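You operate a simulated robot arm through the tools that you are given. There is no shell and no other tool. Be economical: measure what you need, move in short steps, check, and stop when the job is done.

Carry out the task below with a simulated robot arm. There is one attempt and no reset: what you move stays moved.

TASK
Put things in order on the surface of the open pine shelf. At the end: the red glass is on the white saucer; the clear nutmeg jar stands where the red glass stood; the tall teal vase stands where the white paper ball stood; the glass with the green base stands where the clear nutmeg jar stood; the white paper ball stands on top of the teal mug; whatever was shut is shut again. Leave all else as you found it, and nothing knocked over.

It is judged by the outcome, as a careful person would: the job done as asked, and still so three seconds after it is handed in. It fails if anything else is knocked over, pushed out of place, dropped, spilled or broken.

THE ROBOT
A 7-joint arm with a two-finger parallel gripper, fixed in place. Base frame: the origin is at the foot of the arm, x ahead of it, y to its left, z up; the work surface is at about z = 0.8. Lengths are in m, angles in degrees, forces in N, time in s.
With the tool pointing down near the work surface it reaches from about 0.3 to 0.7 m from the base axis. Its first joint turns from -66.0 to 66.0 degrees. Payload 1.57 kg.
Tool frame: the origin (TCP) lies between the finger pads and is the grasp point; the fingertips stand 0.03 m ahead of it; z points along the fingers, y is the line along which they close. The gripper opens to 0.11 m. The fingers are 0.024 m wide and 0.012 m thick; the gripper's body (0.048 by 0.112 m) begins 0.078 m behind the TCP.
Orientation is that of the tool frame in the base frame, as [roll, pitch, yaw] about the fixed x, y, z axes, in that order (R = Rz(yaw) Ry(pitch) Rx(roll)). With the fingers straight down and closing along the base's y, the tool's x points along the base's -x, its y along +y and its z along -z.

THE INTERFACE
- The arm moves only by the tool play_rows. Its argument "series" is a list of rows, each an object of numbers (a shift or turn left out is 0, a gripper value left out holds the last): "wx", "wy", "wz": the turn, a rotation vector about the tool's x, y, z in degrees; "tx", "ty", "tz": the shift along the tool's x, y, z in cm; "claw": the closure, from 0 (fully open) to 1 (shut). In form: [{"wx": .., "wy": .., "wz": .., "tx": .., "ty": .., "tz": .., "claw": ..}, ...]. A call has 1 to 10 rows; each row shifts and turns the commanded pose from where the row before left it, along the tool's axes as they then stand. A row lasts 0.2 s, in which the tool goes at most 0.05 m and 8.6 degrees; a call with a longer step from one row to the next is refused whole, and so is a gripper value outside its range. A pose out of reach is approached as far as the arm can. The call stops where the force on the tool passes 40 N (or 10 N more than at its start, if that is more) or the arm is blocked; 0.2 s more then pass. The fingers move at their own pace (about 0.108 m/s each) and stop on an object; they squeeze with about 34 N. The grip force told is the motor's: it shows also when the fingers shut on nothing. Time passes only in rows, and 0.2 s behind the last, so rows that do not move let the fingers close. It gives the time, the measured TCP pose, the force on the tool (base axes), the opening and the grip force at its end, in the units of the frame above (readings bear some noise).
- Cameras (640 x 400 px; columns grow to the right, rows downward): "scene" is fixed at [0.1725, -0.3968, 1.4088]; the picture's right is [0.72, -0.69, 0.00], its down [-0.37, -0.38, -0.85] and it looks along [0.59, 0.61, -0.53] (base axes); focal length 346 px, centre (320, 200). "wrist" rides on the gripper at [-0.036, 0, -0.08] in the tool frame; the picture's right is [0.00, -1.00, 0.00], its down [0.97, 0.00, -0.24] and it looks along [0.24, 0.00, 0.97] (tool axes); focal length 218 px, centre (320, 200).
- capture(camera): a new picture of that camera. No time passes.
- pixel_to_xyz(camera, pixels): for up to 12 pixels [column, row] of the newest picture of that camera ("zoom" is the newest enlarged one), the place [x, y, z] in the base frame of the surface seen there, good to about 0.002 m. No time passes.
- close_up(camera, box): a new picture of the part [left, top, right, bottom] of that camera's present view, enlarged. No time passes.
- close_job(): hands the job in; it is judged then, once.

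Work in short steps. Measure before you move; look again where a grasp or a placing could have gone wrong, and mend it. You have 80 turns and 46 pictures in all, those below and enlarged ones among them. Open the gripper and draw the arm clear of the work before you hand the job in, unless the task says otherwise; then end with one line.

The tools are called after "Request:" by a JSON object that holds its "fn" and its "kwargs". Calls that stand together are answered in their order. play_rows: Moves the arm, as the interface text tells. Its arguments: {"type":"object","properties":{"series":{"type":"array","items":{"type":"object","properties":{"wx":{"type":"number"},"wy":{"type":"number"},"wz":{"type":"number"},"tx":{"type":"number"},"ty":{"type":"number"},"tz":{"type":"number"},"claw":{"type":"number"}}}}},"required":["series"]} The other tools are called the same way: capture (camera) takes a picture; pixel_to_xyz (camera, pixels) gives the place of the surface under pixels of a picture; close_up (camera, box) takes an enlarged picture of a part of a camera's view; close_job () hands the job in.

At the start:

```text
clock: 0.0
eef_pos: [0.39, 0.0098, 1.1742]
tool_rot: [179.9, 0.0, 180.0]
wrist_force: [0.5, 0.0, 0.6]
width: 0.1098
grasp_force: 0.1
```

scene: 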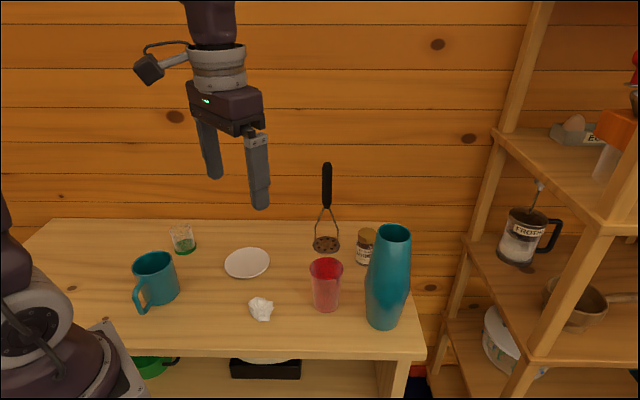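
wrist: 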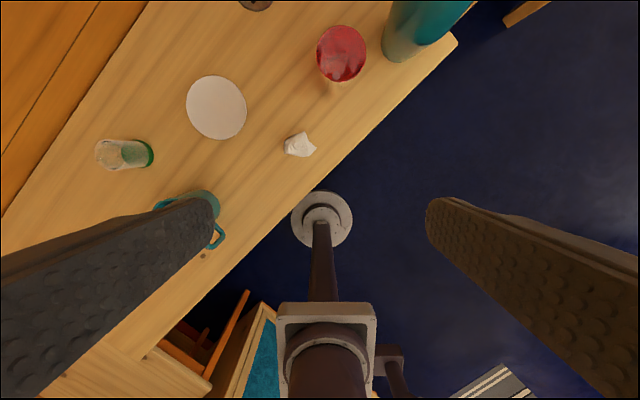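

I start with an enlarged view of the table to measure the objects.

Request:
{"fn": "close_up", "kwargs": {"camera": "scene", "box": [120, 150, 440, 350]}}

Request:
{"fn": "pixel_to_xyz", "kwargs": {"camera": "scene", "pixels": [[247, 263], [262, 300], [261, 318], [326, 262], [325, 308], [366, 234], [362, 262], [393, 230], [384, 326], [183, 250], [155, 258], [160, 302]]}}

```text
2.00 times, centred on (280, 250) of scene
```

zoom: 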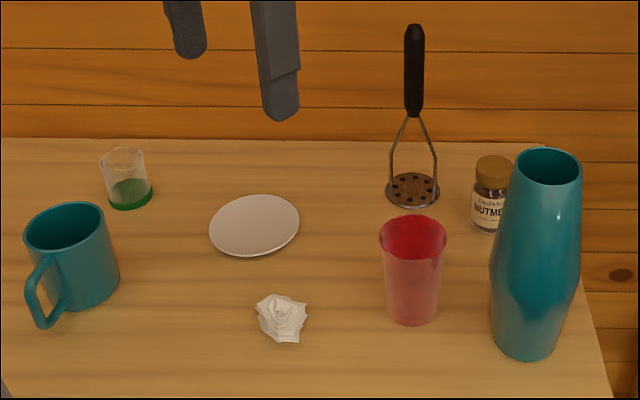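

```text
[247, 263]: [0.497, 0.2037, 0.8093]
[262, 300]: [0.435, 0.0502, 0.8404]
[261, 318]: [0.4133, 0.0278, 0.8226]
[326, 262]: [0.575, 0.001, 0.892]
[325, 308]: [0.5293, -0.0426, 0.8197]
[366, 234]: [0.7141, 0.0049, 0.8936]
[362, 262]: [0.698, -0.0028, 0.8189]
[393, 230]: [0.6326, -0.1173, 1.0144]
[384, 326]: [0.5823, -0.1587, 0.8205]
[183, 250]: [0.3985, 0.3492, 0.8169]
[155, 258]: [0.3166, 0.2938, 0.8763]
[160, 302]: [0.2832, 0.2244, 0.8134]
```

Request:
{"fn": "pixel_to_xyz", "kwargs": {"camera": "zoom", "pixels": [[381, 240], [445, 240], [413, 217], [413, 259], [412, 322], [390, 316], [518, 170], [580, 170], [549, 150], [549, 186], [525, 357], [492, 266]]}}

Request:
{"fn": "pixel_to_xyz", "kwargs": {"camera": "zoom", "pixels": [[574, 275], [493, 340], [478, 167], [509, 167], [494, 157], [488, 232], [474, 222], [26, 234], [104, 225], [65, 205], [65, 250], [40, 326]]}}

Request:
{"fn": "pixel_to_xyz", "kwargs": {"camera": "zoom", "pixels": [[101, 160], [145, 160], [123, 150], [132, 208], [111, 200], [151, 196], [211, 225], [298, 223], [255, 196], [253, 255], [258, 308], [306, 318]]}}

```text
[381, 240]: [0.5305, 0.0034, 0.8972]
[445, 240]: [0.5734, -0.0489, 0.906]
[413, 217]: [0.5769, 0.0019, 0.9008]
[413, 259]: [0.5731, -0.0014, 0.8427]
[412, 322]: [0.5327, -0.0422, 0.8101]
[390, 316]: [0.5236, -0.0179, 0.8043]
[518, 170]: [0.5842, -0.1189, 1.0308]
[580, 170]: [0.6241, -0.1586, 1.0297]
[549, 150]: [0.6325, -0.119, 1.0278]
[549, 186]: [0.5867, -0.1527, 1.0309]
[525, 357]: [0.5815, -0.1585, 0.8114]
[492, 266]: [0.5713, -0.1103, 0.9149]
```

```text
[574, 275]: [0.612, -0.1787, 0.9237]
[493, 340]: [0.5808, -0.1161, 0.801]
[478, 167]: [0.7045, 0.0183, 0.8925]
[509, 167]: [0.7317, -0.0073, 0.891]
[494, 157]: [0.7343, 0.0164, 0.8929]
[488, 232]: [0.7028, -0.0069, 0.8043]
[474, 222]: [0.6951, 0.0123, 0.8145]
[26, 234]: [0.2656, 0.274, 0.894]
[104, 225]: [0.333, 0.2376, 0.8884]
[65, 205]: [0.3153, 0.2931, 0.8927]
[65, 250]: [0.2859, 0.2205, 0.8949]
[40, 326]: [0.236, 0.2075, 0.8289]
```

```text
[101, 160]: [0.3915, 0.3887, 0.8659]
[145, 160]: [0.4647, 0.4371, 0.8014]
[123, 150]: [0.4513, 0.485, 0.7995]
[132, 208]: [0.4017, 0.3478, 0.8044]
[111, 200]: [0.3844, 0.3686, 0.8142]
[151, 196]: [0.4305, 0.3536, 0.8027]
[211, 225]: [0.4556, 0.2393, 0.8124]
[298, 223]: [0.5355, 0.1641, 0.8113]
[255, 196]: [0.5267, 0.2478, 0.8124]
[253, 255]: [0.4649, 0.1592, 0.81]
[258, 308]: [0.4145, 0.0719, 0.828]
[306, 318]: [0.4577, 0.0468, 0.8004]
```

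Request:
{"fn": "pixel_to_xyz", "kwargs": {"camera": "zoom", "pixels": [[413, 28], [414, 60], [414, 105], [412, 185], [389, 188], [437, 188], [412, 205], [412, 175], [437, 155], [390, 155]]}}

Request:
{"fn": "play_rows", "kwargs": {"series": [{"tx": -4, "ty": 1.5, "tz": 3}, {"tx": -4, "ty": 1.5, "tz": 2}, {"tx": -4, "ty": 1.5, "tz": 2}]}}

Request:
{"fn": "capture", "kwargs": {"camera": "wrist"}}

```text
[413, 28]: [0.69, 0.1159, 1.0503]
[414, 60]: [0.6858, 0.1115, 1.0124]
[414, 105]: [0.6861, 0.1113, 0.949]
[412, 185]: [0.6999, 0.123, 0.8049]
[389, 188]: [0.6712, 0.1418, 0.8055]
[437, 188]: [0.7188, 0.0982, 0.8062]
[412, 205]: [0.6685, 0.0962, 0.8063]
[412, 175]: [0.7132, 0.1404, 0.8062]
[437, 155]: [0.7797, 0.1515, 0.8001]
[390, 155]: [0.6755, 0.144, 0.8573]
```

```text
refused: row 1 steps farther than a row can; nothing moved
```

```text
42 pictures are left
```

wrist: 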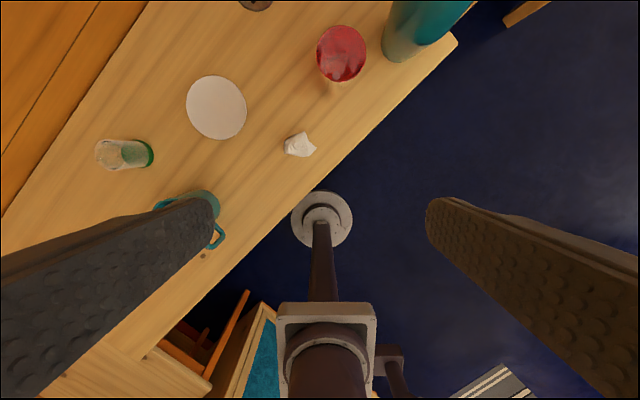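

The masher is at about (0.69, 0.118) and stands to about 1.06. I move over the paper ball for a view from above.

Request:
{"fn": "play_rows", "kwargs": {"series": [{"tx": -3, "ty": 1.5, "tz": 3}, {"tx": -3, "ty": 1.5, "tz": 3}, {"tx": -3, "ty": 1, "tz": 3}, {"tz": 3}]}}

Request:
{"fn": "capture", "kwargs": {"camera": "wrist"}}

Request:
{"fn": "pixel_to_xyz", "kwargs": {"camera": "wrist", "pixels": [[320, 200]]}}

```text
clock: 1.0
eef_pos: [0.4804, 0.0486, 1.0525]
tool_rot: [-180.0, 0.0, 180.0]
wrist_force: [0.3, 0.2, 0.1]
width: 0.1101
grasp_force: 0.1
```

```text
41 pictures are left
```

wrist: 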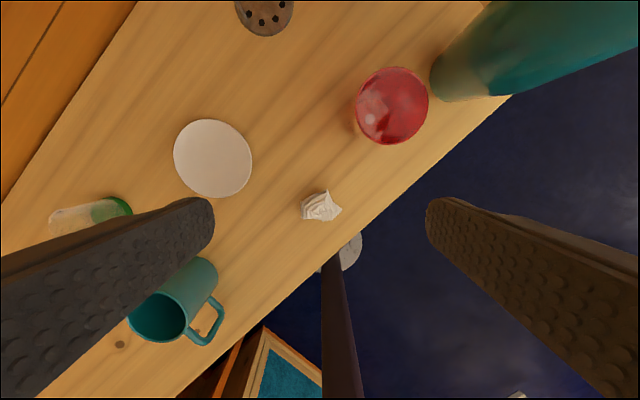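

```text
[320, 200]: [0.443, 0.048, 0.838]
```

Request:
{"fn": "pixel_to_xyz", "kwargs": {"camera": "wrist", "pixels": [[303, 210], [339, 209], [318, 193], [322, 220], [155, 320], [160, 295], [160, 340], [186, 318], [134, 316], [175, 158], [251, 158], [212, 121]]}}

Request:
{"fn": "pixel_to_xyz", "kwargs": {"camera": "wrist", "pixels": [[212, 196], [357, 105], [427, 105], [392, 68], [392, 143], [390, 105], [110, 208], [312, 200], [328, 200], [328, 214]]}}

Request:
{"fn": "close_up", "kwargs": {"camera": "wrist", "box": [280, 175, 360, 225]}}

```text
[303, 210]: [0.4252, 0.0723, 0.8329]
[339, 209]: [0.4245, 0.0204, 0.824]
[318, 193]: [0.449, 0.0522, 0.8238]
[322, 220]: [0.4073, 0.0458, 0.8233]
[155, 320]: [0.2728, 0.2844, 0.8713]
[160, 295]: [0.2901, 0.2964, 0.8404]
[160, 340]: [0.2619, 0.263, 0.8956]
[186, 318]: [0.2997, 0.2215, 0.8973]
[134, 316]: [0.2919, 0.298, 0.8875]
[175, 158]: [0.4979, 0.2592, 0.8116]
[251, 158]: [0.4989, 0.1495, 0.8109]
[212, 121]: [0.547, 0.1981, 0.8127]
```

```text
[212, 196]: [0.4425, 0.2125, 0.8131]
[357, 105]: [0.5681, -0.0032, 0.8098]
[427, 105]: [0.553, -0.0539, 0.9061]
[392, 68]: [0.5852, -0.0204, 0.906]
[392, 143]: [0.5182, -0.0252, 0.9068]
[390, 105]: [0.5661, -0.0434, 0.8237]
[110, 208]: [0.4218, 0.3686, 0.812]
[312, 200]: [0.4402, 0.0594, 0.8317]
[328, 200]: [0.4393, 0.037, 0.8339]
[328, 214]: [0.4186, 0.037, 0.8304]
```

```text
8.00 times, centred on (320, 200) of wrist
```

zoom: 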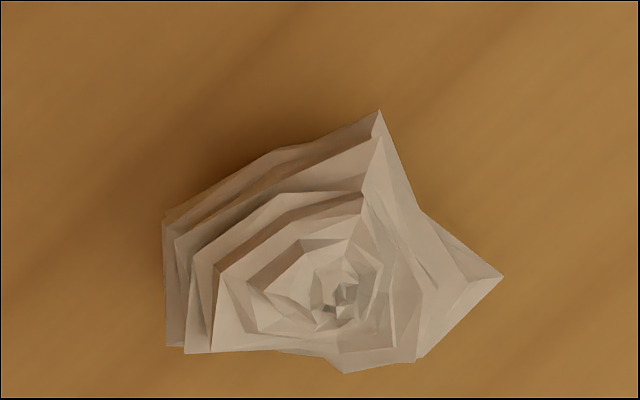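

The ball spans x 0.407–0.455, y 0.020–0.072 and is about 0.04 high. I go down astride it.

Request:
{"fn": "play_rows", "kwargs": {"series": [{"tx": 2.5, "ty": -0.1, "tz": 3}, {"tx": 2.5, "ty": -0.1, "tz": 3}, {"tz": 4.5}, {"tz": 4.5}, {"tz": 3.5}, {"tz": 2}, {"tz": 1.2}]}}

Request:
{"fn": "play_rows", "kwargs": {"series": [{"claw": 0.4}, {"claw": 1}, {"claw": 1}, {"claw": 1}]}}

Request:
{"fn": "capture", "kwargs": {"camera": "wrist"}}

```text
clock: 2.6
eef_pos: [0.4335, 0.0475, 0.8343]
tool_rot: [-179.9, 0.0, -180.0]
wrist_force: [-0.2, -0.7, 0.7]
width: 0.1098
grasp_force: 0.1
```

```text
clock: 3.6
eef_pos: [0.433, 0.0487, 0.8357]
tool_rot: [180.0, -0.1, 179.9]
wrist_force: [0.9, 0.2, 0.3]
width: 0.0625
grasp_force: 34.0
```

```text
39 pictures are left
```

wrist: 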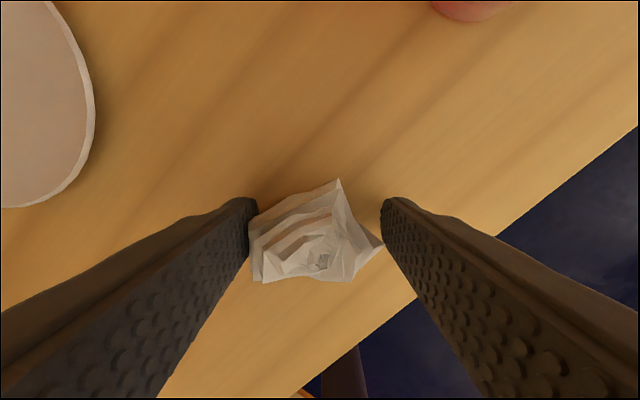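

Grip on the ball at 0.0625 m width. I lift it and carry it toward the mug.

Request:
{"fn": "play_rows", "kwargs": {"series": [{"tz": -2}, {"tz": -4}, {"tz": -4.5}, {"tz": -4.5}, {"tz": -4.5}]}}

Request:
{"fn": "play_rows", "kwargs": {"series": [{"tx": 1.7, "ty": 4.1}, {"tx": 1.7, "ty": 4.1}, {"tx": 1.7, "ty": 4.1}, {"tx": 1, "ty": 3}, {}]}}

Request:
{"fn": "capture", "kwargs": {"camera": "wrist"}}

Request:
{"fn": "close_up", "kwargs": {"camera": "scene", "box": [80, 170, 240, 320]}}

```text
clock: 4.8
eef_pos: [0.4329, 0.048, 1.0321]
tool_rot: [-179.9, 0.0, 179.9]
wrist_force: [-0.6, 0.3, -0.6]
width: 0.0623
grasp_force: 33.8
```

```text
clock: 6.0
eef_pos: [0.3719, 0.2029, 1.0327]
tool_rot: [-180.0, 0.0, -179.9]
wrist_force: [0.5, 0.0, 0.0]
width: 0.0627
grasp_force: 34.0
```

```text
38 pictures are left
```

wrist: 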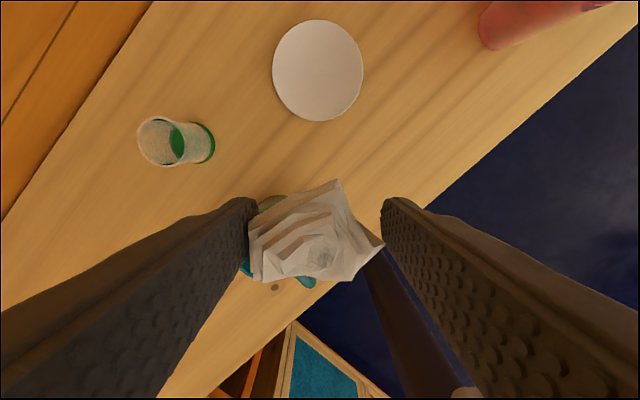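

```text
2.67 times, centred on (160, 245) of scene
```

zoom: 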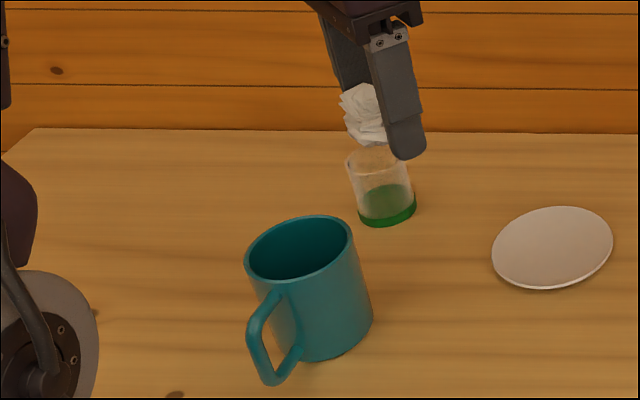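

Measuring the mug rim and the glass again with this clearer view.

Request:
{"fn": "pixel_to_xyz", "kwargs": {"camera": "zoom", "pixels": [[247, 257], [351, 234], [310, 216], [290, 279], [267, 230], [335, 265], [300, 245], [360, 214], [388, 226], [415, 205], [348, 165], [375, 148]]}}

Request:
{"fn": "pixel_to_xyz", "kwargs": {"camera": "wrist", "pixels": [[139, 135], [182, 140], [160, 118], [160, 163], [213, 140], [205, 126], [200, 160], [178, 140], [318, 21], [318, 120], [273, 70], [362, 70]]}}

```text
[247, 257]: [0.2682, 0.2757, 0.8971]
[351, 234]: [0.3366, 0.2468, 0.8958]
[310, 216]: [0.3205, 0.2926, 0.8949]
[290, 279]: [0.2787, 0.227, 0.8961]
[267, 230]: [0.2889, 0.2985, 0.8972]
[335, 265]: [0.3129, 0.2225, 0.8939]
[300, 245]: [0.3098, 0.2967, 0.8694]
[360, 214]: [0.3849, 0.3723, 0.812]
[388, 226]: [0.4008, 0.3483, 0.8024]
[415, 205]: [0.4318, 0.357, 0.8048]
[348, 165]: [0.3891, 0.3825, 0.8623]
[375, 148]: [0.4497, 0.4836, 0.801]
```

```text
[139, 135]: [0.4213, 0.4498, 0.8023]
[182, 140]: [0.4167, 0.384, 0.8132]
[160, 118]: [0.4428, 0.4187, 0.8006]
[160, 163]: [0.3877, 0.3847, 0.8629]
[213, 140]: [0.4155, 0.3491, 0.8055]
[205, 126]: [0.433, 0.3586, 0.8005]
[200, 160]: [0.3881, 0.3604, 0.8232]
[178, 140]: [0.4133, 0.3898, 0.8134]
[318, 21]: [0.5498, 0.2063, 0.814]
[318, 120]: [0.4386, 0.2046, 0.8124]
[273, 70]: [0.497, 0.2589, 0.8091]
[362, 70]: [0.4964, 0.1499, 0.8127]
```

Request:
{"fn": "play_rows", "kwargs": {"series": [{"tx": 2.3, "ty": 2}, {"tx": 2.3, "ty": 2}, {"tx": 2.4, "ty": 1.76}, {"tz": 4}, {"tz": 3.5}, {"tz": 1.5}, {}]}}

Request:
{"fn": "close_up", "kwargs": {"camera": "scene", "box": [80, 170, 240, 320]}}

```text
clock: 7.6
eef_pos: [0.3015, 0.2578, 0.9411]
tool_rot: [-179.9, -0.1, 180.0]
wrist_force: [0.1, -0.3, 0.7]
width: 0.0626
grasp_force: 34.5
```

```text
2.67 times, centred on (160, 245) of scene
```

zoom: 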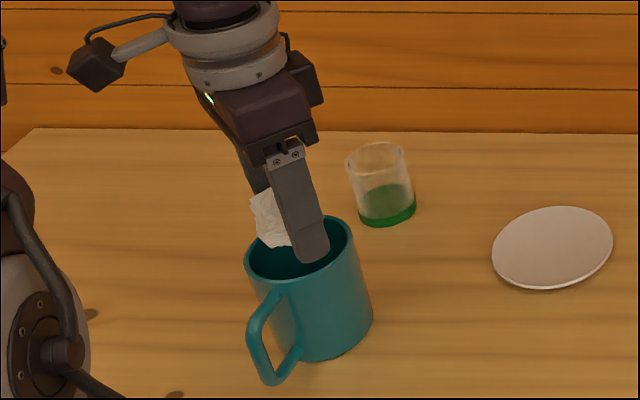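

Centred over the mug. I lower slowly toward the rim.

Request:
{"fn": "play_rows", "kwargs": {"series": [{"tz": 0.4, "ty": 0.2}, {"tz": 0.4}, {"tz": 0.2}, {}]}}

```text
clock: 8.6
eef_pos: [0.2998, 0.2597, 0.9316]
tool_rot: [180.0, 0.0, -180.0]
wrist_force: [-0.5, 0.0, -0.6]
width: 0.0626
grasp_force: 33.9
```

Request:
{"fn": "play_rows", "kwargs": {"series": [{"tz": 0.3}, {"claw": 0.38}, {"claw": 0.3}, {"claw": 0.2}, {}]}}

Request:
{"fn": "close_up", "kwargs": {"camera": "scene", "box": [80, 170, 240, 320]}}

```text
clock: 9.8
eef_pos: [0.3004, 0.2599, 0.9293]
tool_rot: [180.0, 0.0, 180.0]
wrist_force: [0.4, -0.4, 0.2]
width: 0.0882
grasp_force: 0.0
```

```text
2.67 times, centred on (160, 245) of scene
```

zoom: 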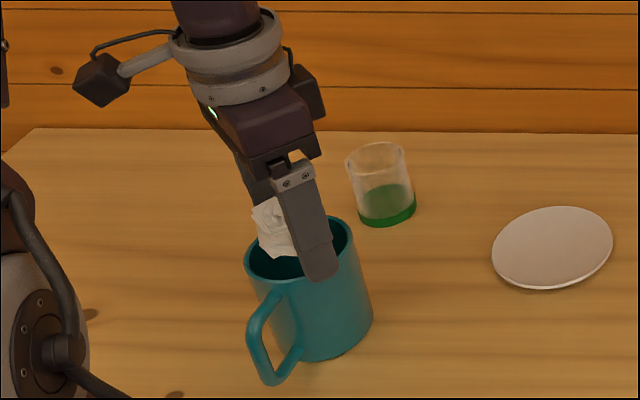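

The ball stays on top at the rim. I draw straight up and check.

Request:
{"fn": "play_rows", "kwargs": {"series": [{"claw": 0}, {}, {"tz": -1}, {"tz": -3}, {"tz": -4}, {"tz": -3}, {"tx": -4, "ty": 2}, {"tx": -4, "ty": 2}]}}

Request:
{"fn": "close_up", "kwargs": {"camera": "scene", "box": [80, 170, 240, 320]}}

Request:
{"fn": "capture", "kwargs": {"camera": "wrist"}}

```text
clock: 11.6
eef_pos: [0.3837, 0.2978, 1.0383]
tool_rot: [180.0, 0.0, 180.0]
wrist_force: [0.3, -0.1, 0.5]
width: 0.11
grasp_force: 0.1
```

```text
2.67 times, centred on (160, 245) of scene
```

zoom: 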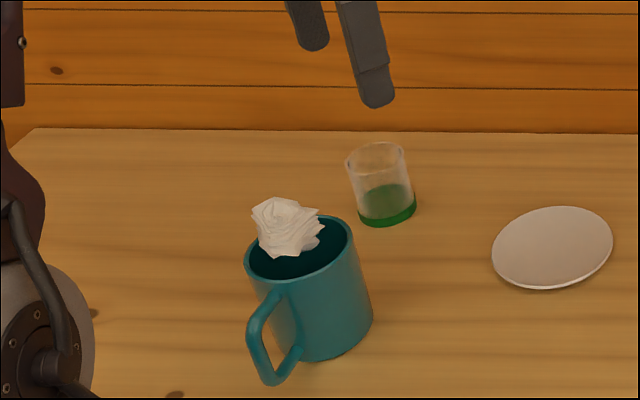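

```text
33 pictures are left
```

wrist: 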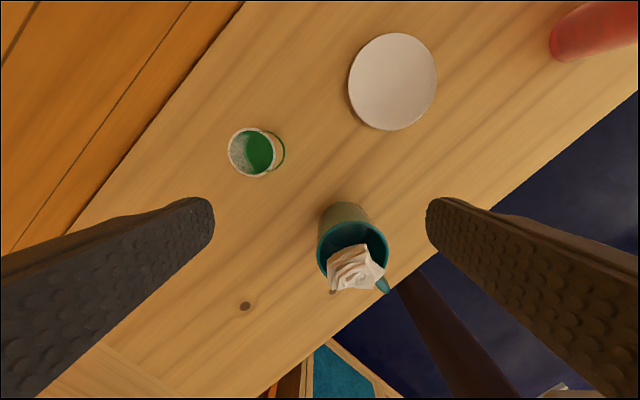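

Request:
{"fn": "pixel_to_xyz", "kwargs": {"camera": "wrist", "pixels": [[332, 270], [382, 272], [355, 246], [352, 288], [318, 255], [387, 245], [352, 223], [353, 237], [248, 152], [230, 152], [283, 153], [256, 175]]}}

Request:
{"fn": "close_up", "kwargs": {"camera": "wrist", "box": [300, 190, 420, 310]}}

```text
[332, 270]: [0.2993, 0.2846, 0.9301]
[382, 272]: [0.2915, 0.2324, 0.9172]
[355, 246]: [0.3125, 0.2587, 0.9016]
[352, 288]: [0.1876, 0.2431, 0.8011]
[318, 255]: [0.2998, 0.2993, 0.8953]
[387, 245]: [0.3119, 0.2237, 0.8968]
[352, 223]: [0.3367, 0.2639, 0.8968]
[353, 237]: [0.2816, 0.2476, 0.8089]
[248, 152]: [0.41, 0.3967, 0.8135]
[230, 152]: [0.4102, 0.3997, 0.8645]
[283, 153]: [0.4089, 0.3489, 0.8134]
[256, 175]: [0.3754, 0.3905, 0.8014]
```

```text
3.33 times, centred on (360, 250) of wrist
```

zoom: 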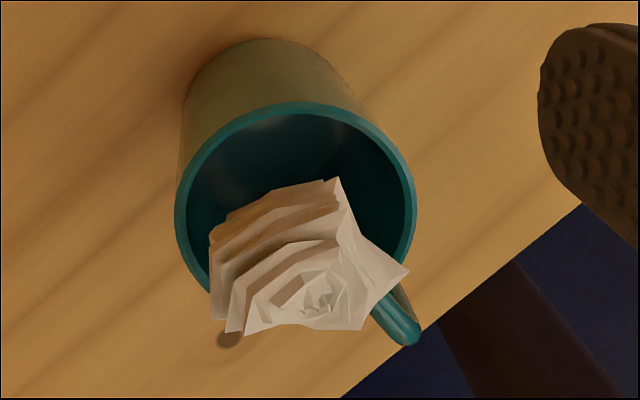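

The ball sits firmly on the mug. Next is the red glass, with its centre at about (0.552, -0.0225), rim at 0.906, width 0.067.

Request:
{"fn": "play_rows", "kwargs": {"series": [{"tx": -2.1, "ty": -4, "claw": 0.2}, {"tx": -2.1, "ty": -4}, {"tx": -2.1, "ty": -4}, {"tx": -2.1, "ty": -4}, {"tx": -2.1, "ty": -4}, {"tx": -2.1, "ty": -4}, {"tx": -2.1, "ty": -4}, {"tx": -2.1, "ty": -4}, {}]}}

Request:
{"fn": "capture", "kwargs": {"camera": "wrist"}}

```text
clock: 13.6
eef_pos: [0.5478, -0.0201, 1.0378]
tool_rot: [-180.0, 0.1, 179.9]
wrist_force: [0.4, -0.2, 0.7]
width: 0.088
grasp_force: 0.0
```

```text
31 pictures are left
```

wrist: 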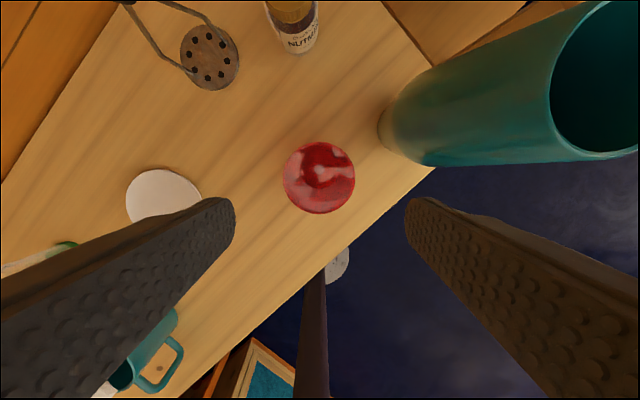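

Request:
{"fn": "pixel_to_xyz", "kwargs": {"camera": "wrist", "pixels": [[285, 178], [353, 178], [319, 143], [319, 212], [318, 175], [555, 80], [600, 5], [590, 158], [385, 130], [422, 165], [298, 40], [290, 53]]}}

```text
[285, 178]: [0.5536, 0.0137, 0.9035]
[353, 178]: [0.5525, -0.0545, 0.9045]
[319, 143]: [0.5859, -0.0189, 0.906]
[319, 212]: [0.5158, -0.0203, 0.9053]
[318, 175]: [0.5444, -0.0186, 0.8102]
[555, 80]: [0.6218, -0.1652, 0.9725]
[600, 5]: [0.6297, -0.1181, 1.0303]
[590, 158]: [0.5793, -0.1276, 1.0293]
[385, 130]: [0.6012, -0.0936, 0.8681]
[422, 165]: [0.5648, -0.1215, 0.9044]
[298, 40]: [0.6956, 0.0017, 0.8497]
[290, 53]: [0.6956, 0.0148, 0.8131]
```

The glass centre is (0.5515, -0.0203). I lower astride it and grip.

Request:
{"fn": "play_rows", "kwargs": {"series": [{"tx": -0.4, "tz": 4}, {"tz": 4.5}, {"tz": 4.5}, {"tz": 2.5}, {"tz": 1.3}, {}, {"claw": 0.5}, {"claw": 0.9}, {"claw": 1}, {}]}}

```text
clock: 15.8
eef_pos: [0.5507, -0.0204, 0.8697]
tool_rot: [-180.0, 0.0, -180.0]
wrist_force: [0.0, 0.6, -0.1]
width: 0.0713
grasp_force: 34.2
```

Gripped at 0.0713 m. I lift and carry it to above the saucer at (0.496, 0.2045).

Request:
{"fn": "play_rows", "kwargs": {"series": [{"tz": -1}, {"tz": -3}, {"tz": -3}, {"tx": 1, "ty": 4}, {"tx": 1, "ty": 4}, {"tx": 1, "ty": 4}, {"tx": 1, "ty": 4}, {"tx": 1, "ty": 4}, {"tx": 0.47, "ty": 2.5}, {}]}}

Request:
{"fn": "close_up", "kwargs": {"camera": "scene", "box": [160, 150, 400, 300]}}

```text
clock: 18.0
eef_pos: [0.5004, 0.2055, 0.9419]
tool_rot: [180.0, 0.0, 179.9]
wrist_force: [0.0, -0.1, -2.0]
width: 0.0713
grasp_force: 33.8
```

```text
2.67 times, centred on (280, 225) of scene
```

zoom: 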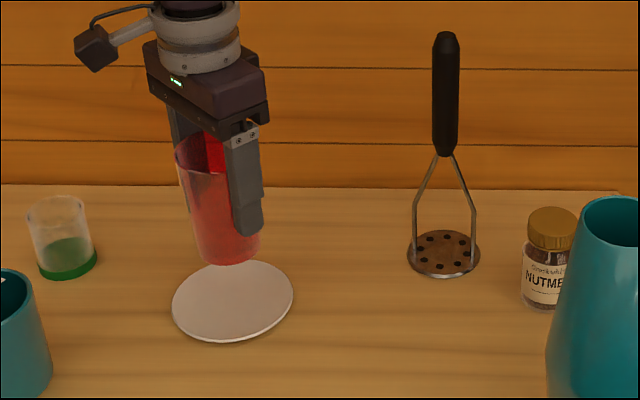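

Request:
{"fn": "play_rows", "kwargs": {"series": [{"tx": 0.4, "ty": -0.1, "tz": 2.5}, {"tz": 2}, {"tz": 0.9}, {"tz": 0.4}, {}]}}

Request:
{"fn": "play_rows", "kwargs": {"series": [{"tz": 0.3}, {}]}}

Request:
{"fn": "close_up", "kwargs": {"camera": "scene", "box": [160, 180, 320, 300]}}

```text
clock: 19.2
eef_pos: [0.4938, 0.2044, 0.8827]
tool_rot: [-180.0, 0.0, -180.0]
wrist_force: [0.1, -0.4, -1.5]
width: 0.0709
grasp_force: 34.5
```

```text
clock: 19.8
eef_pos: [0.4935, 0.2047, 0.8798]
tool_rot: [-179.9, -0.1, -179.9]
wrist_force: [-0.4, -1.1, -1.9]
width: 0.0714
grasp_force: 34.4
```

```text
3.33 times, centred on (240, 240) of scene
```

zoom: 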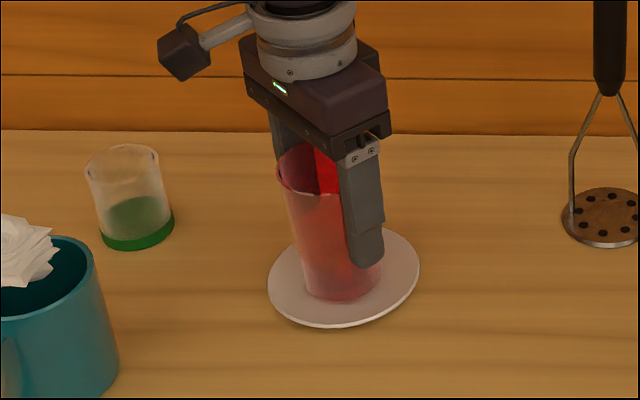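

No contact yet (the reading still shows only the weight of 1.9 N). I lower in tiny steps.

Request:
{"fn": "play_rows", "kwargs": {"series": [{"tz": 0.1}, {"tz": 0.1}, {}]}}

Request:
{"fn": "play_rows", "kwargs": {"series": [{"tz": 0.15}, {}]}}

```text
clock: 20.6
eef_pos: [0.4931, 0.2039, 0.8779]
tool_rot: [-180.0, 0.0, 180.0]
wrist_force: [0.3, -0.3, -1.0]
width: 0.0709
grasp_force: 34.0
```

```text
clock: 21.2
eef_pos: [0.4926, 0.2045, 0.8774]
tool_rot: [-180.0, -0.1, -179.9]
wrist_force: [-1.1, -0.8, 4.2]
width: 0.0711
grasp_force: 33.9
```

Contact (force up to +4 N). I release and rise straight up.

Request:
{"fn": "play_rows", "kwargs": {"series": [{"claw": 0.3}, {"claw": 0.2}, {"claw": 0.1}, {"tz": -1}, {"tz": -4}, {"tz": -4.5}, {"tz": -4.5}, {"tz": -4}]}}

Request:
{"fn": "capture", "kwargs": {"camera": "scene"}}

```text
clock: 23.0
eef_pos: [0.4945, 0.2032, 1.058]
tool_rot: [180.0, 0.1, 180.0]
wrist_force: [-0.1, 0.2, 0.2]
width: 0.0989
grasp_force: 0.0
```

```text
28 pictures are left
```

scene: 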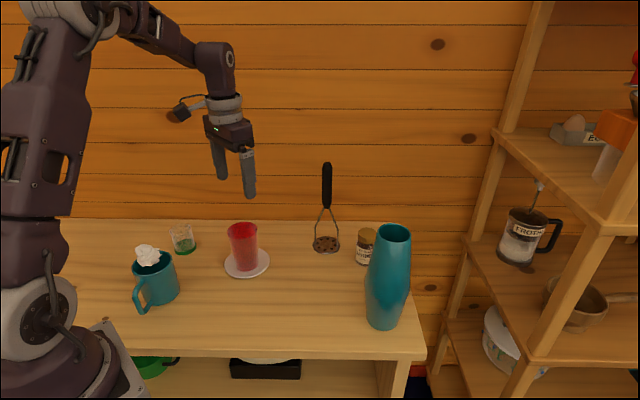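

Red glass stands on the saucer. Now to the nutmeg jar, first toward y≈0.005 and then forward, clear of the masher.

Request:
{"fn": "play_rows", "kwargs": {"series": [{"ty": -4.5, "claw": 0.35}, {"ty": -4.5}, {"tx": -2, "ty": -4.4}, {"tx": -2, "ty": -4.4}, {"tx": -2, "ty": -2}, {"tx": -4}, {"tx": -4}, {"tx": -3}, {}]}}

Request:
{"fn": "capture", "kwargs": {"camera": "wrist"}}

```text
clock: 25.0
eef_pos: [0.6654, 0.0063, 1.0537]
tool_rot: [-180.0, -0.1, 179.9]
wrist_force: [0.1, -0.1, 0.5]
width: 0.0714
grasp_force: 0.1
```

```text
27 pictures are left
```

wrist: 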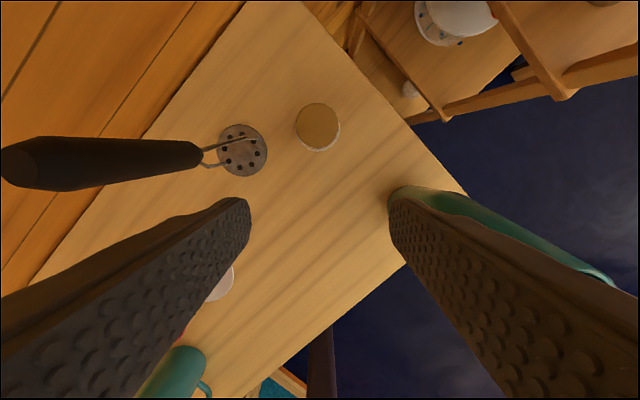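

Request:
{"fn": "pixel_to_xyz", "kwargs": {"camera": "wrist", "pixels": [[297, 123], [338, 123], [318, 105], [318, 143], [317, 124], [320, 149], [339, 133], [242, 125], [266, 150], [10, 165], [200, 152]]}}

```text
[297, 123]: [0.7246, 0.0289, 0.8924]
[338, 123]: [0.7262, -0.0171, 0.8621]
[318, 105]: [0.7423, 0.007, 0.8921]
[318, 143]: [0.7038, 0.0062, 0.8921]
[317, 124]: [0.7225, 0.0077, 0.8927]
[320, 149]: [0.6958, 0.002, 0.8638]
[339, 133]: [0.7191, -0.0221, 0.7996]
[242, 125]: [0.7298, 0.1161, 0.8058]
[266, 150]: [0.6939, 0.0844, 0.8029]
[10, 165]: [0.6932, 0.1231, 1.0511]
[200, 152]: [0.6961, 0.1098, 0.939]
```

Jar centre (0.721, 0.007). I go above it and partway down, watching reach.

Request:
{"fn": "play_rows", "kwargs": {"series": [{"tx": -3}, {"tx": -2.6, "ty": 0.1}, {"tz": 4}, {"tz": 4}, {"tz": 3}, {}]}}

```text
clock: 26.4
eef_pos: [0.6654, 0.0072, 0.9456]
tool_rot: [180.0, 0.0, 180.0]
wrist_force: [-0.2, 0.1, 0.2]
width: 0.0714
grasp_force: 0.0
out of reach, approached as far as the arm can: row 1, 2
```

Request:
{"fn": "play_rows", "kwargs": {"series": [{"tx": -2}, {}]}}

Request:
{"fn": "play_rows", "kwargs": {"series": [{"tx": -2}, {}]}}

```text
clock: 27.0
eef_pos: [0.6861, 0.0067, 0.9464]
tool_rot: [179.9, 0.0, -180.0]
wrist_force: [0.3, 0.8, 0.8]
width: 0.0716
grasp_force: 0.0
```

```text
clock: 27.6
eef_pos: [0.6913, 0.0056, 0.9451]
tool_rot: [-180.0, 0.0, 179.9]
wrist_force: [0.3, 0.0, -0.1]
width: 0.0714
grasp_force: 0.1
out of reach, approached as far as the arm can: row 1
```

The straight-down pose falls short at x≈0.69. I tilt the tool 30° outward, closing still along y, to gain reach.

Request:
{"fn": "play_rows", "kwargs": {"series": [{"wy": -7.5}, {"wy": -7.5}, {"wy": -7.5}, {"wy": -7.5}, {}]}}

```text
clock: 28.8
eef_pos: [0.6901, 0.0065, 0.9451]
tool_rot: [-179.9, 30.1, -179.9]
wrist_force: [0.6, 0.8, 0.5]
width: 0.0715
grasp_force: 0.0
```

Request:
{"fn": "play_rows", "kwargs": {"series": [{"tx": 0.6, "tz": 3}, {"tx": 0.6, "tz": 3}, {"tx": 0.5, "tz": 2}, {"tz": 1.1}, {}]}}

Request:
{"fn": "capture", "kwargs": {"camera": "wrist"}}

```text
clock: 30.0
eef_pos: [0.7215, 0.0047, 0.8576]
tool_rot: [-180.0, 30.0, -180.0]
wrist_force: [1.2, -0.1, -0.2]
width: 0.0715
grasp_force: 0.1
```

```text
26 pictures are left
```

wrist: 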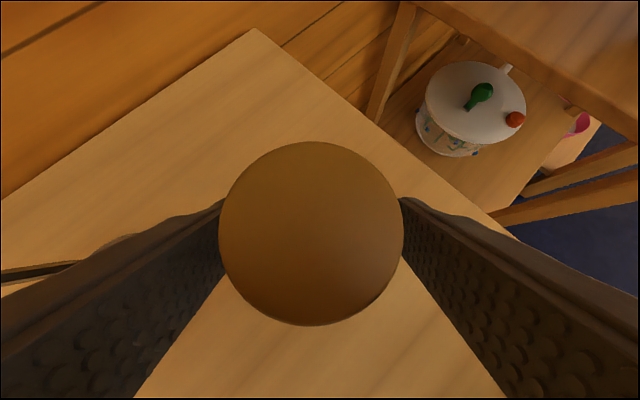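

The jar sits between the fingers, nearly centred. I grip it.

Request:
{"fn": "play_rows", "kwargs": {"series": [{"ty": 0.15}, {"claw": 0.6}, {"claw": 1}, {"claw": 1}, {}]}}

```text
clock: 31.2
eef_pos: [0.7211, 0.0068, 0.8582]
tool_rot: [-179.8, 30.0, 179.9]
wrist_force: [-0.9, 0.4, 0.7]
width: 0.0523
grasp_force: 34.4
```

Request:
{"fn": "play_rows", "kwargs": {"series": [{"tx": -0.5, "tz": -0.87}, {"tx": -1.5, "tz": -2.6}, {"tx": 3.67, "tz": -2.12, "ty": -0.68}, {"tx": 3.67, "tz": -2.12, "ty": -0.68}, {"tx": 3.67, "tz": -2.12, "ty": -0.68}, {"tx": 3.67, "tz": -2.12, "ty": -0.67}, {}]}}

Request:
{"fn": "close_up", "kwargs": {"camera": "scene", "box": [220, 160, 460, 340]}}

```text
clock: 32.8
eef_pos: [0.5513, -0.0226, 0.9001]
tool_rot: [179.9, 30.0, 180.0]
wrist_force: [-0.1, 0.0, -1.5]
width: 0.0524
grasp_force: 33.8
```

```text
2.22 times, centred on (340, 250) of scene
```

zoom: 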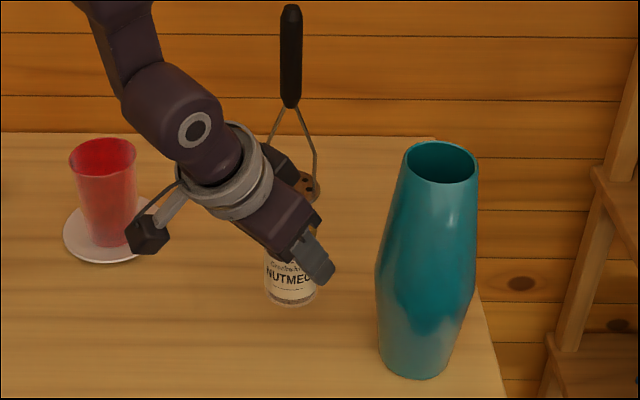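

Request:
{"fn": "pixel_to_xyz", "kwargs": {"camera": "zoom", "pixels": [[147, 237], [290, 302], [297, 295], [103, 150], [290, 290]]}}

```text
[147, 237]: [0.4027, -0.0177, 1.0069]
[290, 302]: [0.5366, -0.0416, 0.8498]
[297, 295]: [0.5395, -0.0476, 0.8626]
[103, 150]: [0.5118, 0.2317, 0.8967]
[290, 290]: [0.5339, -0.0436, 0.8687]
```

Request:
{"fn": "play_rows", "kwargs": {"series": [{"tx": 1.0, "tz": 1.73, "ty": 0.2}, {"tx": 0.7, "tz": 1.2}, {"tx": 0.2, "tz": 0.35}, {"tx": 0.1, "tz": 0.17}, {}]}}

```text
clock: 34.0
eef_pos: [0.5534, -0.0185, 0.858]
tool_rot: [-180.0, 29.9, 179.9]
wrist_force: [-0.4, -0.2, -1.0]
width: 0.0523
grasp_force: 34.4
```

Request:
{"fn": "play_rows", "kwargs": {"series": [{"tx": 0.1, "tz": 0.12}, {}]}}

```text
clock: 34.6
eef_pos: [0.5533, -0.0188, 0.8571]
tool_rot: [-180.0, 30.2, 179.9]
wrist_force: [-6.1, 0.7, 20.7]
width: 0.0524
grasp_force: 34.0
```

Contact at 20 N; I ease off, open and withdraw along the tool axis.

Request:
{"fn": "play_rows", "kwargs": {"series": [{"tx": -0.05, "tz": -0.08}, {"claw": 0.4}, {"claw": 0.3}, {}, {"tz": -3}, {"tz": -4.5}, {"tz": -4.5}, {"tz": -4.5}]}}

Request:
{"fn": "close_up", "kwargs": {"camera": "scene", "box": [220, 160, 460, 340]}}

```text
clock: 36.4
eef_pos: [0.4695, -0.0162, 0.9986]
tool_rot: [179.9, 29.9, -180.0]
wrist_force: [-0.7, -0.2, -0.3]
width: 0.077
grasp_force: 0.0
```

```text
2.22 times, centred on (340, 250) of scene
```

zoom: 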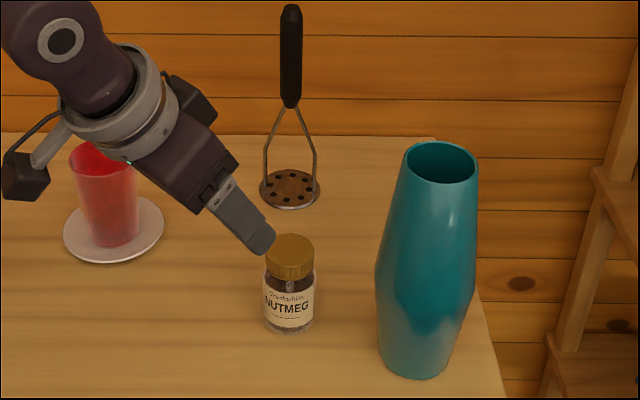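

Jar stands well. Now I rise, reduce the tilt to 15°, and travel to the green-based glass.

Request:
{"fn": "play_rows", "kwargs": {"series": [{"tx": -1.5, "tz": -2.6}, {"tx": -1.5, "tz": -2.6}, {"wy": 7.5}, {"wy": 7.5}, {"ty": 4.4}, {"ty": 4.4}, {"ty": 4.4}, {"ty": 4.4}, {"ty": 4.4}, {"ty": 4.4}]}}

Request:
{"fn": "play_rows", "kwargs": {"series": [{"ty": 4.4}, {"ty": 4.4}, {"ty": 3.6}, {}]}}

Request:
{"fn": "capture", "kwargs": {"camera": "wrist"}}

```text
clock: 38.6
eef_pos: [0.4696, 0.2445, 1.0608]
tool_rot: [180.0, 14.9, 180.0]
wrist_force: [0.3, 0.6, 0.0]
width: 0.0768
grasp_force: 0.1
```

```text
clock: 39.6
eef_pos: [0.4691, 0.3697, 1.0636]
tool_rot: [180.0, 15.0, 180.0]
wrist_force: [-0.1, 0.4, -0.4]
width: 0.0771
grasp_force: 0.0
```

```text
23 pictures are left
```

wrist: 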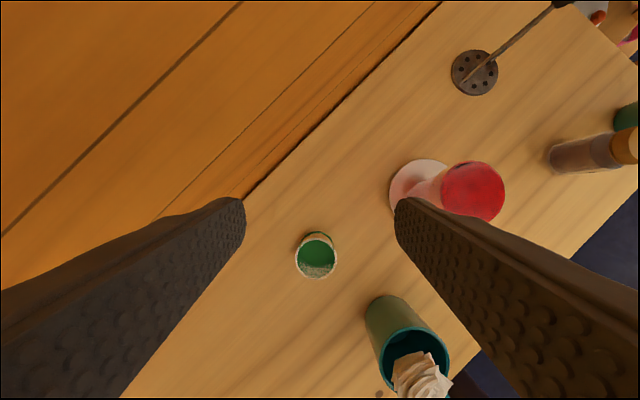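

Request:
{"fn": "pixel_to_xyz", "kwargs": {"camera": "wrist", "pixels": [[316, 250], [298, 252], [333, 250], [315, 234], [315, 266], [296, 258], [336, 258], [316, 278]]}}

Request:
{"fn": "close_up", "kwargs": {"camera": "wrist", "box": [280, 220, 360, 290]}}

```text
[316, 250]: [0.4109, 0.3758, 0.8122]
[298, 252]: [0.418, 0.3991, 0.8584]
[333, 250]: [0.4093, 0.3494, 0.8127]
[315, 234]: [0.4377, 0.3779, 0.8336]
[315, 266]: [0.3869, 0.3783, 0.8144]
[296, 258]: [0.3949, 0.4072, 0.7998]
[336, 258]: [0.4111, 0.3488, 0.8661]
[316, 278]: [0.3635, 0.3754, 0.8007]
```

```text
5.71 times, centred on (320, 255) of wrist
```

zoom: 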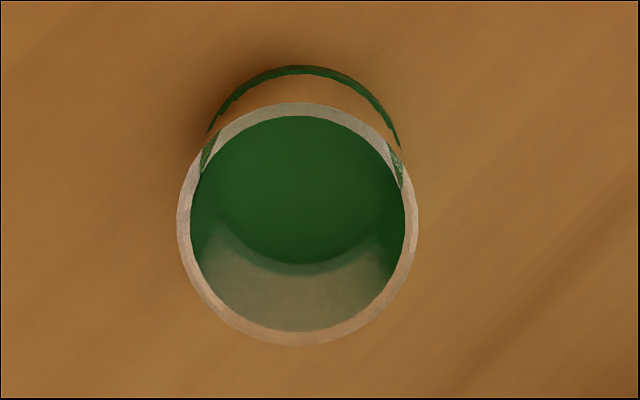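

Glass centre (0.411, 0.374), rim 0.866, width 0.051. I move over it and down.

Request:
{"fn": "play_rows", "kwargs": {"series": [{"tx": 2.8, "tz": -0.75, "ty": 0.45}, {"tx": 2.8, "tz": -0.75}, {"tx": 1.24, "tz": 4.64}, {"tx": 1.24, "tz": 4.64}, {"tx": 1.24, "tz": 4.64}, {"tx": 1.24, "tz": 4.64}, {"tx": 0.52, "tz": 1.93}, {}]}}

Request:
{"fn": "capture", "kwargs": {"camera": "wrist"}}

```text
clock: 41.4
eef_pos: [0.4124, 0.3756, 0.8495]
tool_rot: [-179.9, 15.0, 180.0]
wrist_force: [0.3, 0.4, 0.9]
width: 0.0768
grasp_force: 0.1
```

```text
21 pictures are left
```

wrist: 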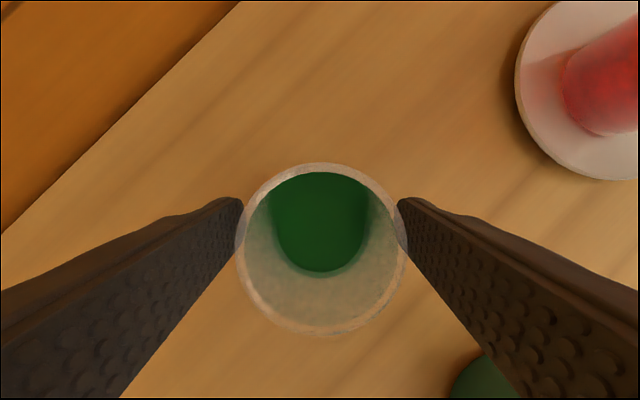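

Centred. I lower the last 0.7 cm and grip.

Request:
{"fn": "play_rows", "kwargs": {"series": [{"tx": 0.18, "tz": 0.68}, {}, {"claw": 0.6}, {"claw": 1}, {"claw": 1}, {}]}}

```text
clock: 42.8
eef_pos: [0.4119, 0.376, 0.8414]
tool_rot: [-179.9, 15.0, -180.0]
wrist_force: [1.0, 1.0, 1.1]
width: 0.0535
grasp_force: 34.0
```

Gripped at 0.0535 m. I lift high and carry over toward y≈0.007.

Request:
{"fn": "play_rows", "kwargs": {"series": [{"tx": -0.26, "tz": -0.97}, {"tx": -1.24, "tz": -4.64}, {"tx": -1.24, "tz": -4.64}, {"tx": -1.24, "tz": -4.64}, {"tx": -1.24, "tz": -4.64}, {}]}}

Request:
{"fn": "play_rows", "kwargs": {"series": [{"tx": -0.97, "tz": 0.26, "ty": -4.1}, {"tx": -0.97, "tz": 0.26, "ty": -4.1}, {"tx": -0.97, "tz": 0.26, "ty": -4.1}, {"tx": -0.97, "tz": 0.26, "ty": -4.1}, {"tx": -0.97, "tz": 0.26, "ty": -4.1}, {"tx": -0.97, "tz": 0.26, "ty": -4.1}, {"tx": -0.97, "tz": 0.26, "ty": -4.1}, {"tx": -0.97, "tz": 0.26, "ty": -4.1}, {"tx": -0.97, "tz": 0.26, "ty": -4.1}, {}]}}

Request:
{"fn": "capture", "kwargs": {"camera": "scene"}}

```text
clock: 44.2
eef_pos: [0.4097, 0.3752, 1.0427]
tool_rot: [-179.9, 15.0, 180.0]
wrist_force: [-0.3, -0.1, -0.6]
width: 0.053
grasp_force: 34.0
```

```text
clock: 46.4
eef_pos: [0.5013, 0.0061, 1.0434]
tool_rot: [-180.0, 15.0, 180.0]
wrist_force: [-0.4, -0.3, -1.1]
width: 0.0533
grasp_force: 34.0
```

```text
20 pictures are left
```

scene: 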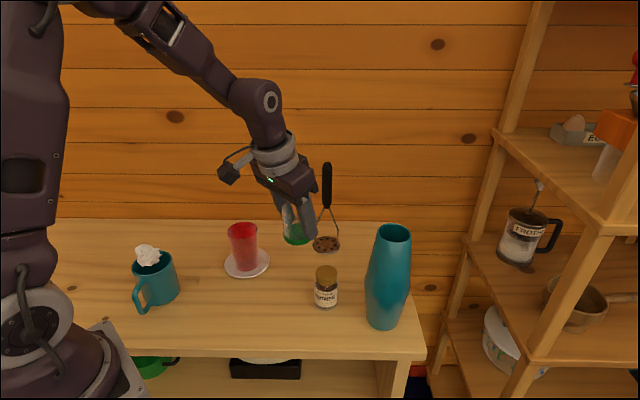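

Request:
{"fn": "play_rows", "kwargs": {"series": [{"tx": -4.15, "tz": 1.11}, {"tx": -4.15, "tz": 1.11}, {"tx": -4.15, "tz": 1.11}, {"tx": -1.27, "tz": 3.96}, {"tx": -1.27, "tz": 3.96}, {"tx": -1.27, "tz": 3.96}, {"tx": -1.27, "tz": 3.96}, {}]}}

```text
clock: 48.2
eef_pos: [0.7217, 0.0055, 0.9026]
tool_rot: [-180.0, 15.0, -180.0]
wrist_force: [0.4, 0.2, -1.3]
width: 0.0534
grasp_force: 34.4
```

Request:
{"fn": "play_rows", "kwargs": {"series": [{"tx": 1.04, "tz": 3.86, "ty": 0.1}, {"tx": 0.39, "tz": 1.45}, {"tx": 0.1, "tz": 0.38}, {}]}}

Request:
{"fn": "play_rows", "kwargs": {"series": [{"tx": 0.05, "tz": 0.2}, {}]}}

```text
clock: 49.2
eef_pos: [0.7201, 0.0072, 0.8442]
tool_rot: [-179.9, 15.0, -180.0]
wrist_force: [0.3, -0.2, -1.1]
width: 0.0535
grasp_force: 33.7
```

```text
clock: 49.8
eef_pos: [0.7203, 0.0061, 0.842]
tool_rot: [-180.0, 15.0, 179.9]
wrist_force: [-0.6, 0.3, -1.3]
width: 0.0533
grasp_force: 34.2
```

Request:
{"fn": "play_rows", "kwargs": {"series": [{"tx": 0.03, "tz": 0.12}, {}]}}

```text
clock: 50.4
eef_pos: [0.7211, 0.0066, 0.8416]
tool_rot: [180.0, 15.0, 180.0]
wrist_force: [0.3, -0.8, 0.7]
width: 0.0534
grasp_force: 34.1
```

Touching down. I release and withdraw.

Request:
{"fn": "play_rows", "kwargs": {"series": [{"claw": 0.4}, {"claw": 0.33}, {}, {"tz": -2}, {"tz": -4}, {"tz": -4}, {"tz": -2, "tx": 3}, {"tx": 4, "tz": -2}, {"tx": 3, "tz": -3}]}}

Request:
{"fn": "capture", "kwargs": {"camera": "wrist"}}

Request:
{"fn": "capture", "kwargs": {"camera": "scene"}}

```text
clock: 52.4
eef_pos: [0.5806, 0.0081, 0.9792]
tool_rot: [-180.0, 15.0, 180.0]
wrist_force: [0.3, -0.1, -0.1]
width: 0.0739
grasp_force: 0.1
```

```text
19 pictures are left
```

wrist: 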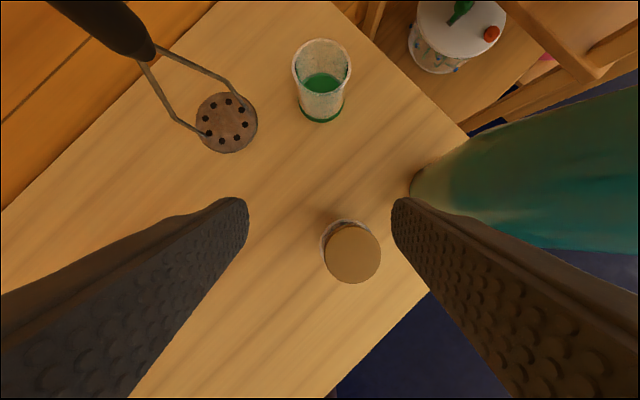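

```text
18 pictures are left
```

scene: 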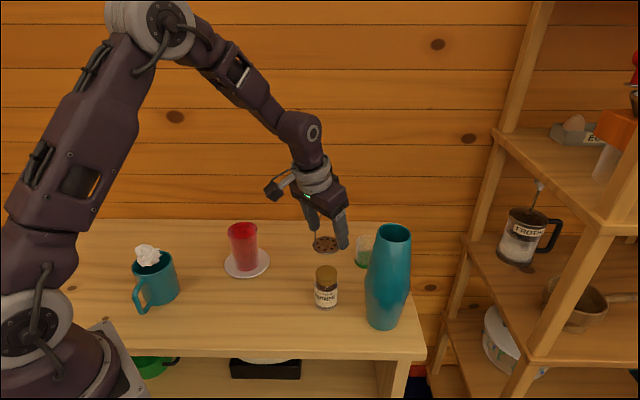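

All as intended. Now the vase: I rise above its mouth (z 1.03), return to vertical, and go over its centre at about (0.604, -0.139).

Request:
{"fn": "pixel_to_xyz", "kwargs": {"camera": "wrist", "pixels": [[352, 255], [325, 250], [380, 255], [352, 283], [340, 222]]}}

Request:
{"fn": "pixel_to_xyz", "kwargs": {"camera": "scene", "pixels": [[240, 345], [262, 344], [290, 345], [262, 330]]}}

Request:
{"fn": "play_rows", "kwargs": {"series": [{"tx": -0.9, "tz": -3.5}, {"tx": -0.9, "tz": -3.5}, {"tx": -0.9, "tz": -3.5}, {"wy": 7.5}, {"wy": 7.5}, {"tx": -0.6, "ty": -2.5, "claw": 0}, {"tx": -0.6, "ty": -3}, {"tx": -0.6, "ty": -3}, {"tx": -0.5, "ty": -3}, {}]}}

Request:
{"fn": "capture", "kwargs": {"camera": "wrist"}}

```text
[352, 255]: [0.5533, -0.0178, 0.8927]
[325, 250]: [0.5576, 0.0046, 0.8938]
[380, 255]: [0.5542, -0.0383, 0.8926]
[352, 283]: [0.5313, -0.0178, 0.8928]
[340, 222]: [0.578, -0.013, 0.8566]
```

```text
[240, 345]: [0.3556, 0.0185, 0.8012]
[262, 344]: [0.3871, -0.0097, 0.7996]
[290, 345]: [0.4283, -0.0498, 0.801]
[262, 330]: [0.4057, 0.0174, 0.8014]
```

```text
clock: 54.6
eef_pos: [0.6033, -0.1095, 1.0883]
tool_rot: [-180.0, 0.0, -179.9]
wrist_force: [-0.3, -0.3, -0.3]
width: 0.1103
grasp_force: 0.1
```

```text
17 pictures are left
```

wrist: 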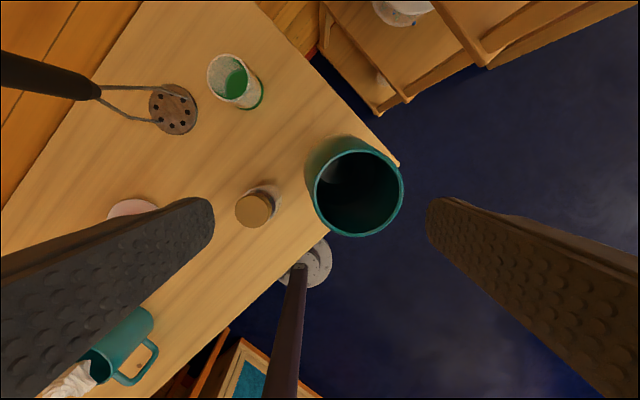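

Request:
{"fn": "pixel_to_xyz", "kwargs": {"camera": "wrist", "pixels": [[315, 192], [402, 192], [358, 151], [358, 235], [325, 160], [392, 225], [320, 145], [308, 180]]}}

```text
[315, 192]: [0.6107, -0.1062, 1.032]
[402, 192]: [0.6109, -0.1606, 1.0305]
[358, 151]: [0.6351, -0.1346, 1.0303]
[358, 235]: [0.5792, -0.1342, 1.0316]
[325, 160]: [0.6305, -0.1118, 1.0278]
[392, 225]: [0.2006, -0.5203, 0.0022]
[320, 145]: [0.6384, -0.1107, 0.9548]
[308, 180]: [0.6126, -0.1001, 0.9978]
```

Vase centre (0.607, -0.134). I align and lower astride it.

Request:
{"fn": "play_rows", "kwargs": {"series": [{"tx": -0.4, "ty": -2.4}, {}, {"tz": 3}, {"tz": 3}, {"tz": 3}, {"tz": 2.7}, {}]}}

Request:
{"fn": "close_up", "kwargs": {"camera": "scene", "box": [300, 150, 460, 350]}}

```text
clock: 56.2
eef_pos: [0.6066, -0.1329, 0.9708]
tool_rot: [-180.0, 0.0, 180.0]
wrist_force: [1.0, 0.3, 0.7]
width: 0.11
grasp_force: 0.0
```

```text
2.00 times, centred on (380, 250) of scene
```

zoom: 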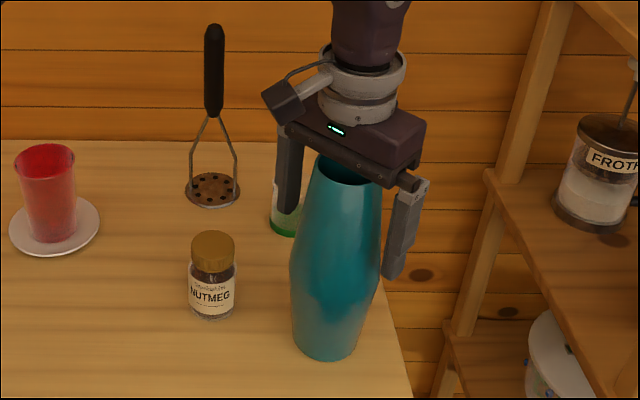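

Aligned. I close on the vase.

Request:
{"fn": "play_rows", "kwargs": {"series": [{"claw": 0.2}, {"claw": 0.5}, {"claw": 1}, {"claw": 1}, {}]}}

Request:
{"fn": "play_rows", "kwargs": {"series": [{"tz": -1}, {"tz": -1}, {}]}}

Request:
{"fn": "close_up", "kwargs": {"camera": "scene", "box": [300, 150, 460, 350]}}

```text
clock: 57.4
eef_pos: [0.6067, -0.1339, 0.9698]
tool_rot: [-179.9, 0.0, 179.9]
wrist_force: [0.0, -1.0, -0.1]
width: 0.0654
grasp_force: 34.3
```

```text
clock: 58.2
eef_pos: [0.6075, -0.1334, 0.9913]
tool_rot: [180.0, 0.1, 179.9]
wrist_force: [0.5, -0.6, -4.5]
width: 0.0654
grasp_force: 34.0
```

```text
2.00 times, centred on (380, 250) of scene
```

zoom: 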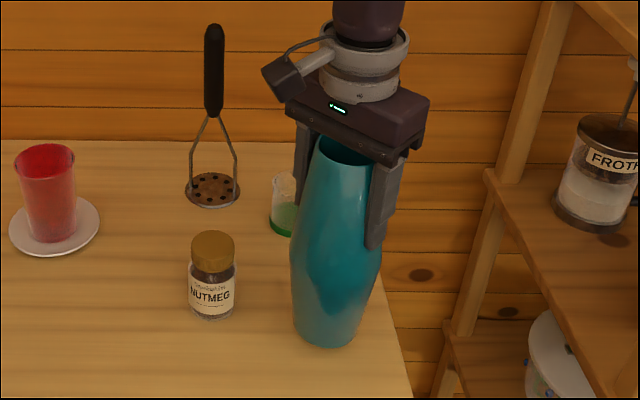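

Held securely (about 4.5 N). I lift further and go round the front of the jar.

Request:
{"fn": "play_rows", "kwargs": {"series": [{"tz": -2}, {"tz": -2}, {"tx": 2}, {"tx": 3.3}, {"tx": 3.5}, {"tx": 3.5}, {"tx": 3.3}, {}]}}

Request:
{"fn": "play_rows", "kwargs": {"series": [{"ty": 2.5, "tx": 0.3}, {"ty": 3.5, "tx": 0.4}, {"ty": 3.5, "tx": 0.4}, {"ty": 3.5, "tx": 0.4}, {"ty": 3, "tx": 0.3}, {"ty": 2}, {}]}}

Request:
{"fn": "capture", "kwargs": {"camera": "scene"}}

```text
clock: 60.0
eef_pos: [0.4494, -0.1328, 1.03]
tool_rot: [180.0, 0.0, -180.0]
wrist_force: [-0.4, 0.1, -4.1]
width: 0.0653
grasp_force: 34.2
```

```text
clock: 61.6
eef_pos: [0.4306, 0.0484, 1.0295]
tool_rot: [-180.0, 0.0, 180.0]
wrist_force: [-0.8, -0.1, -4.7]
width: 0.0652
grasp_force: 33.9
```

```text
14 pictures are left
```

scene: 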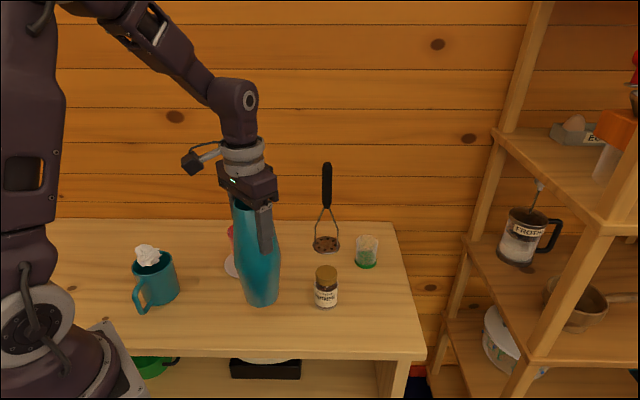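

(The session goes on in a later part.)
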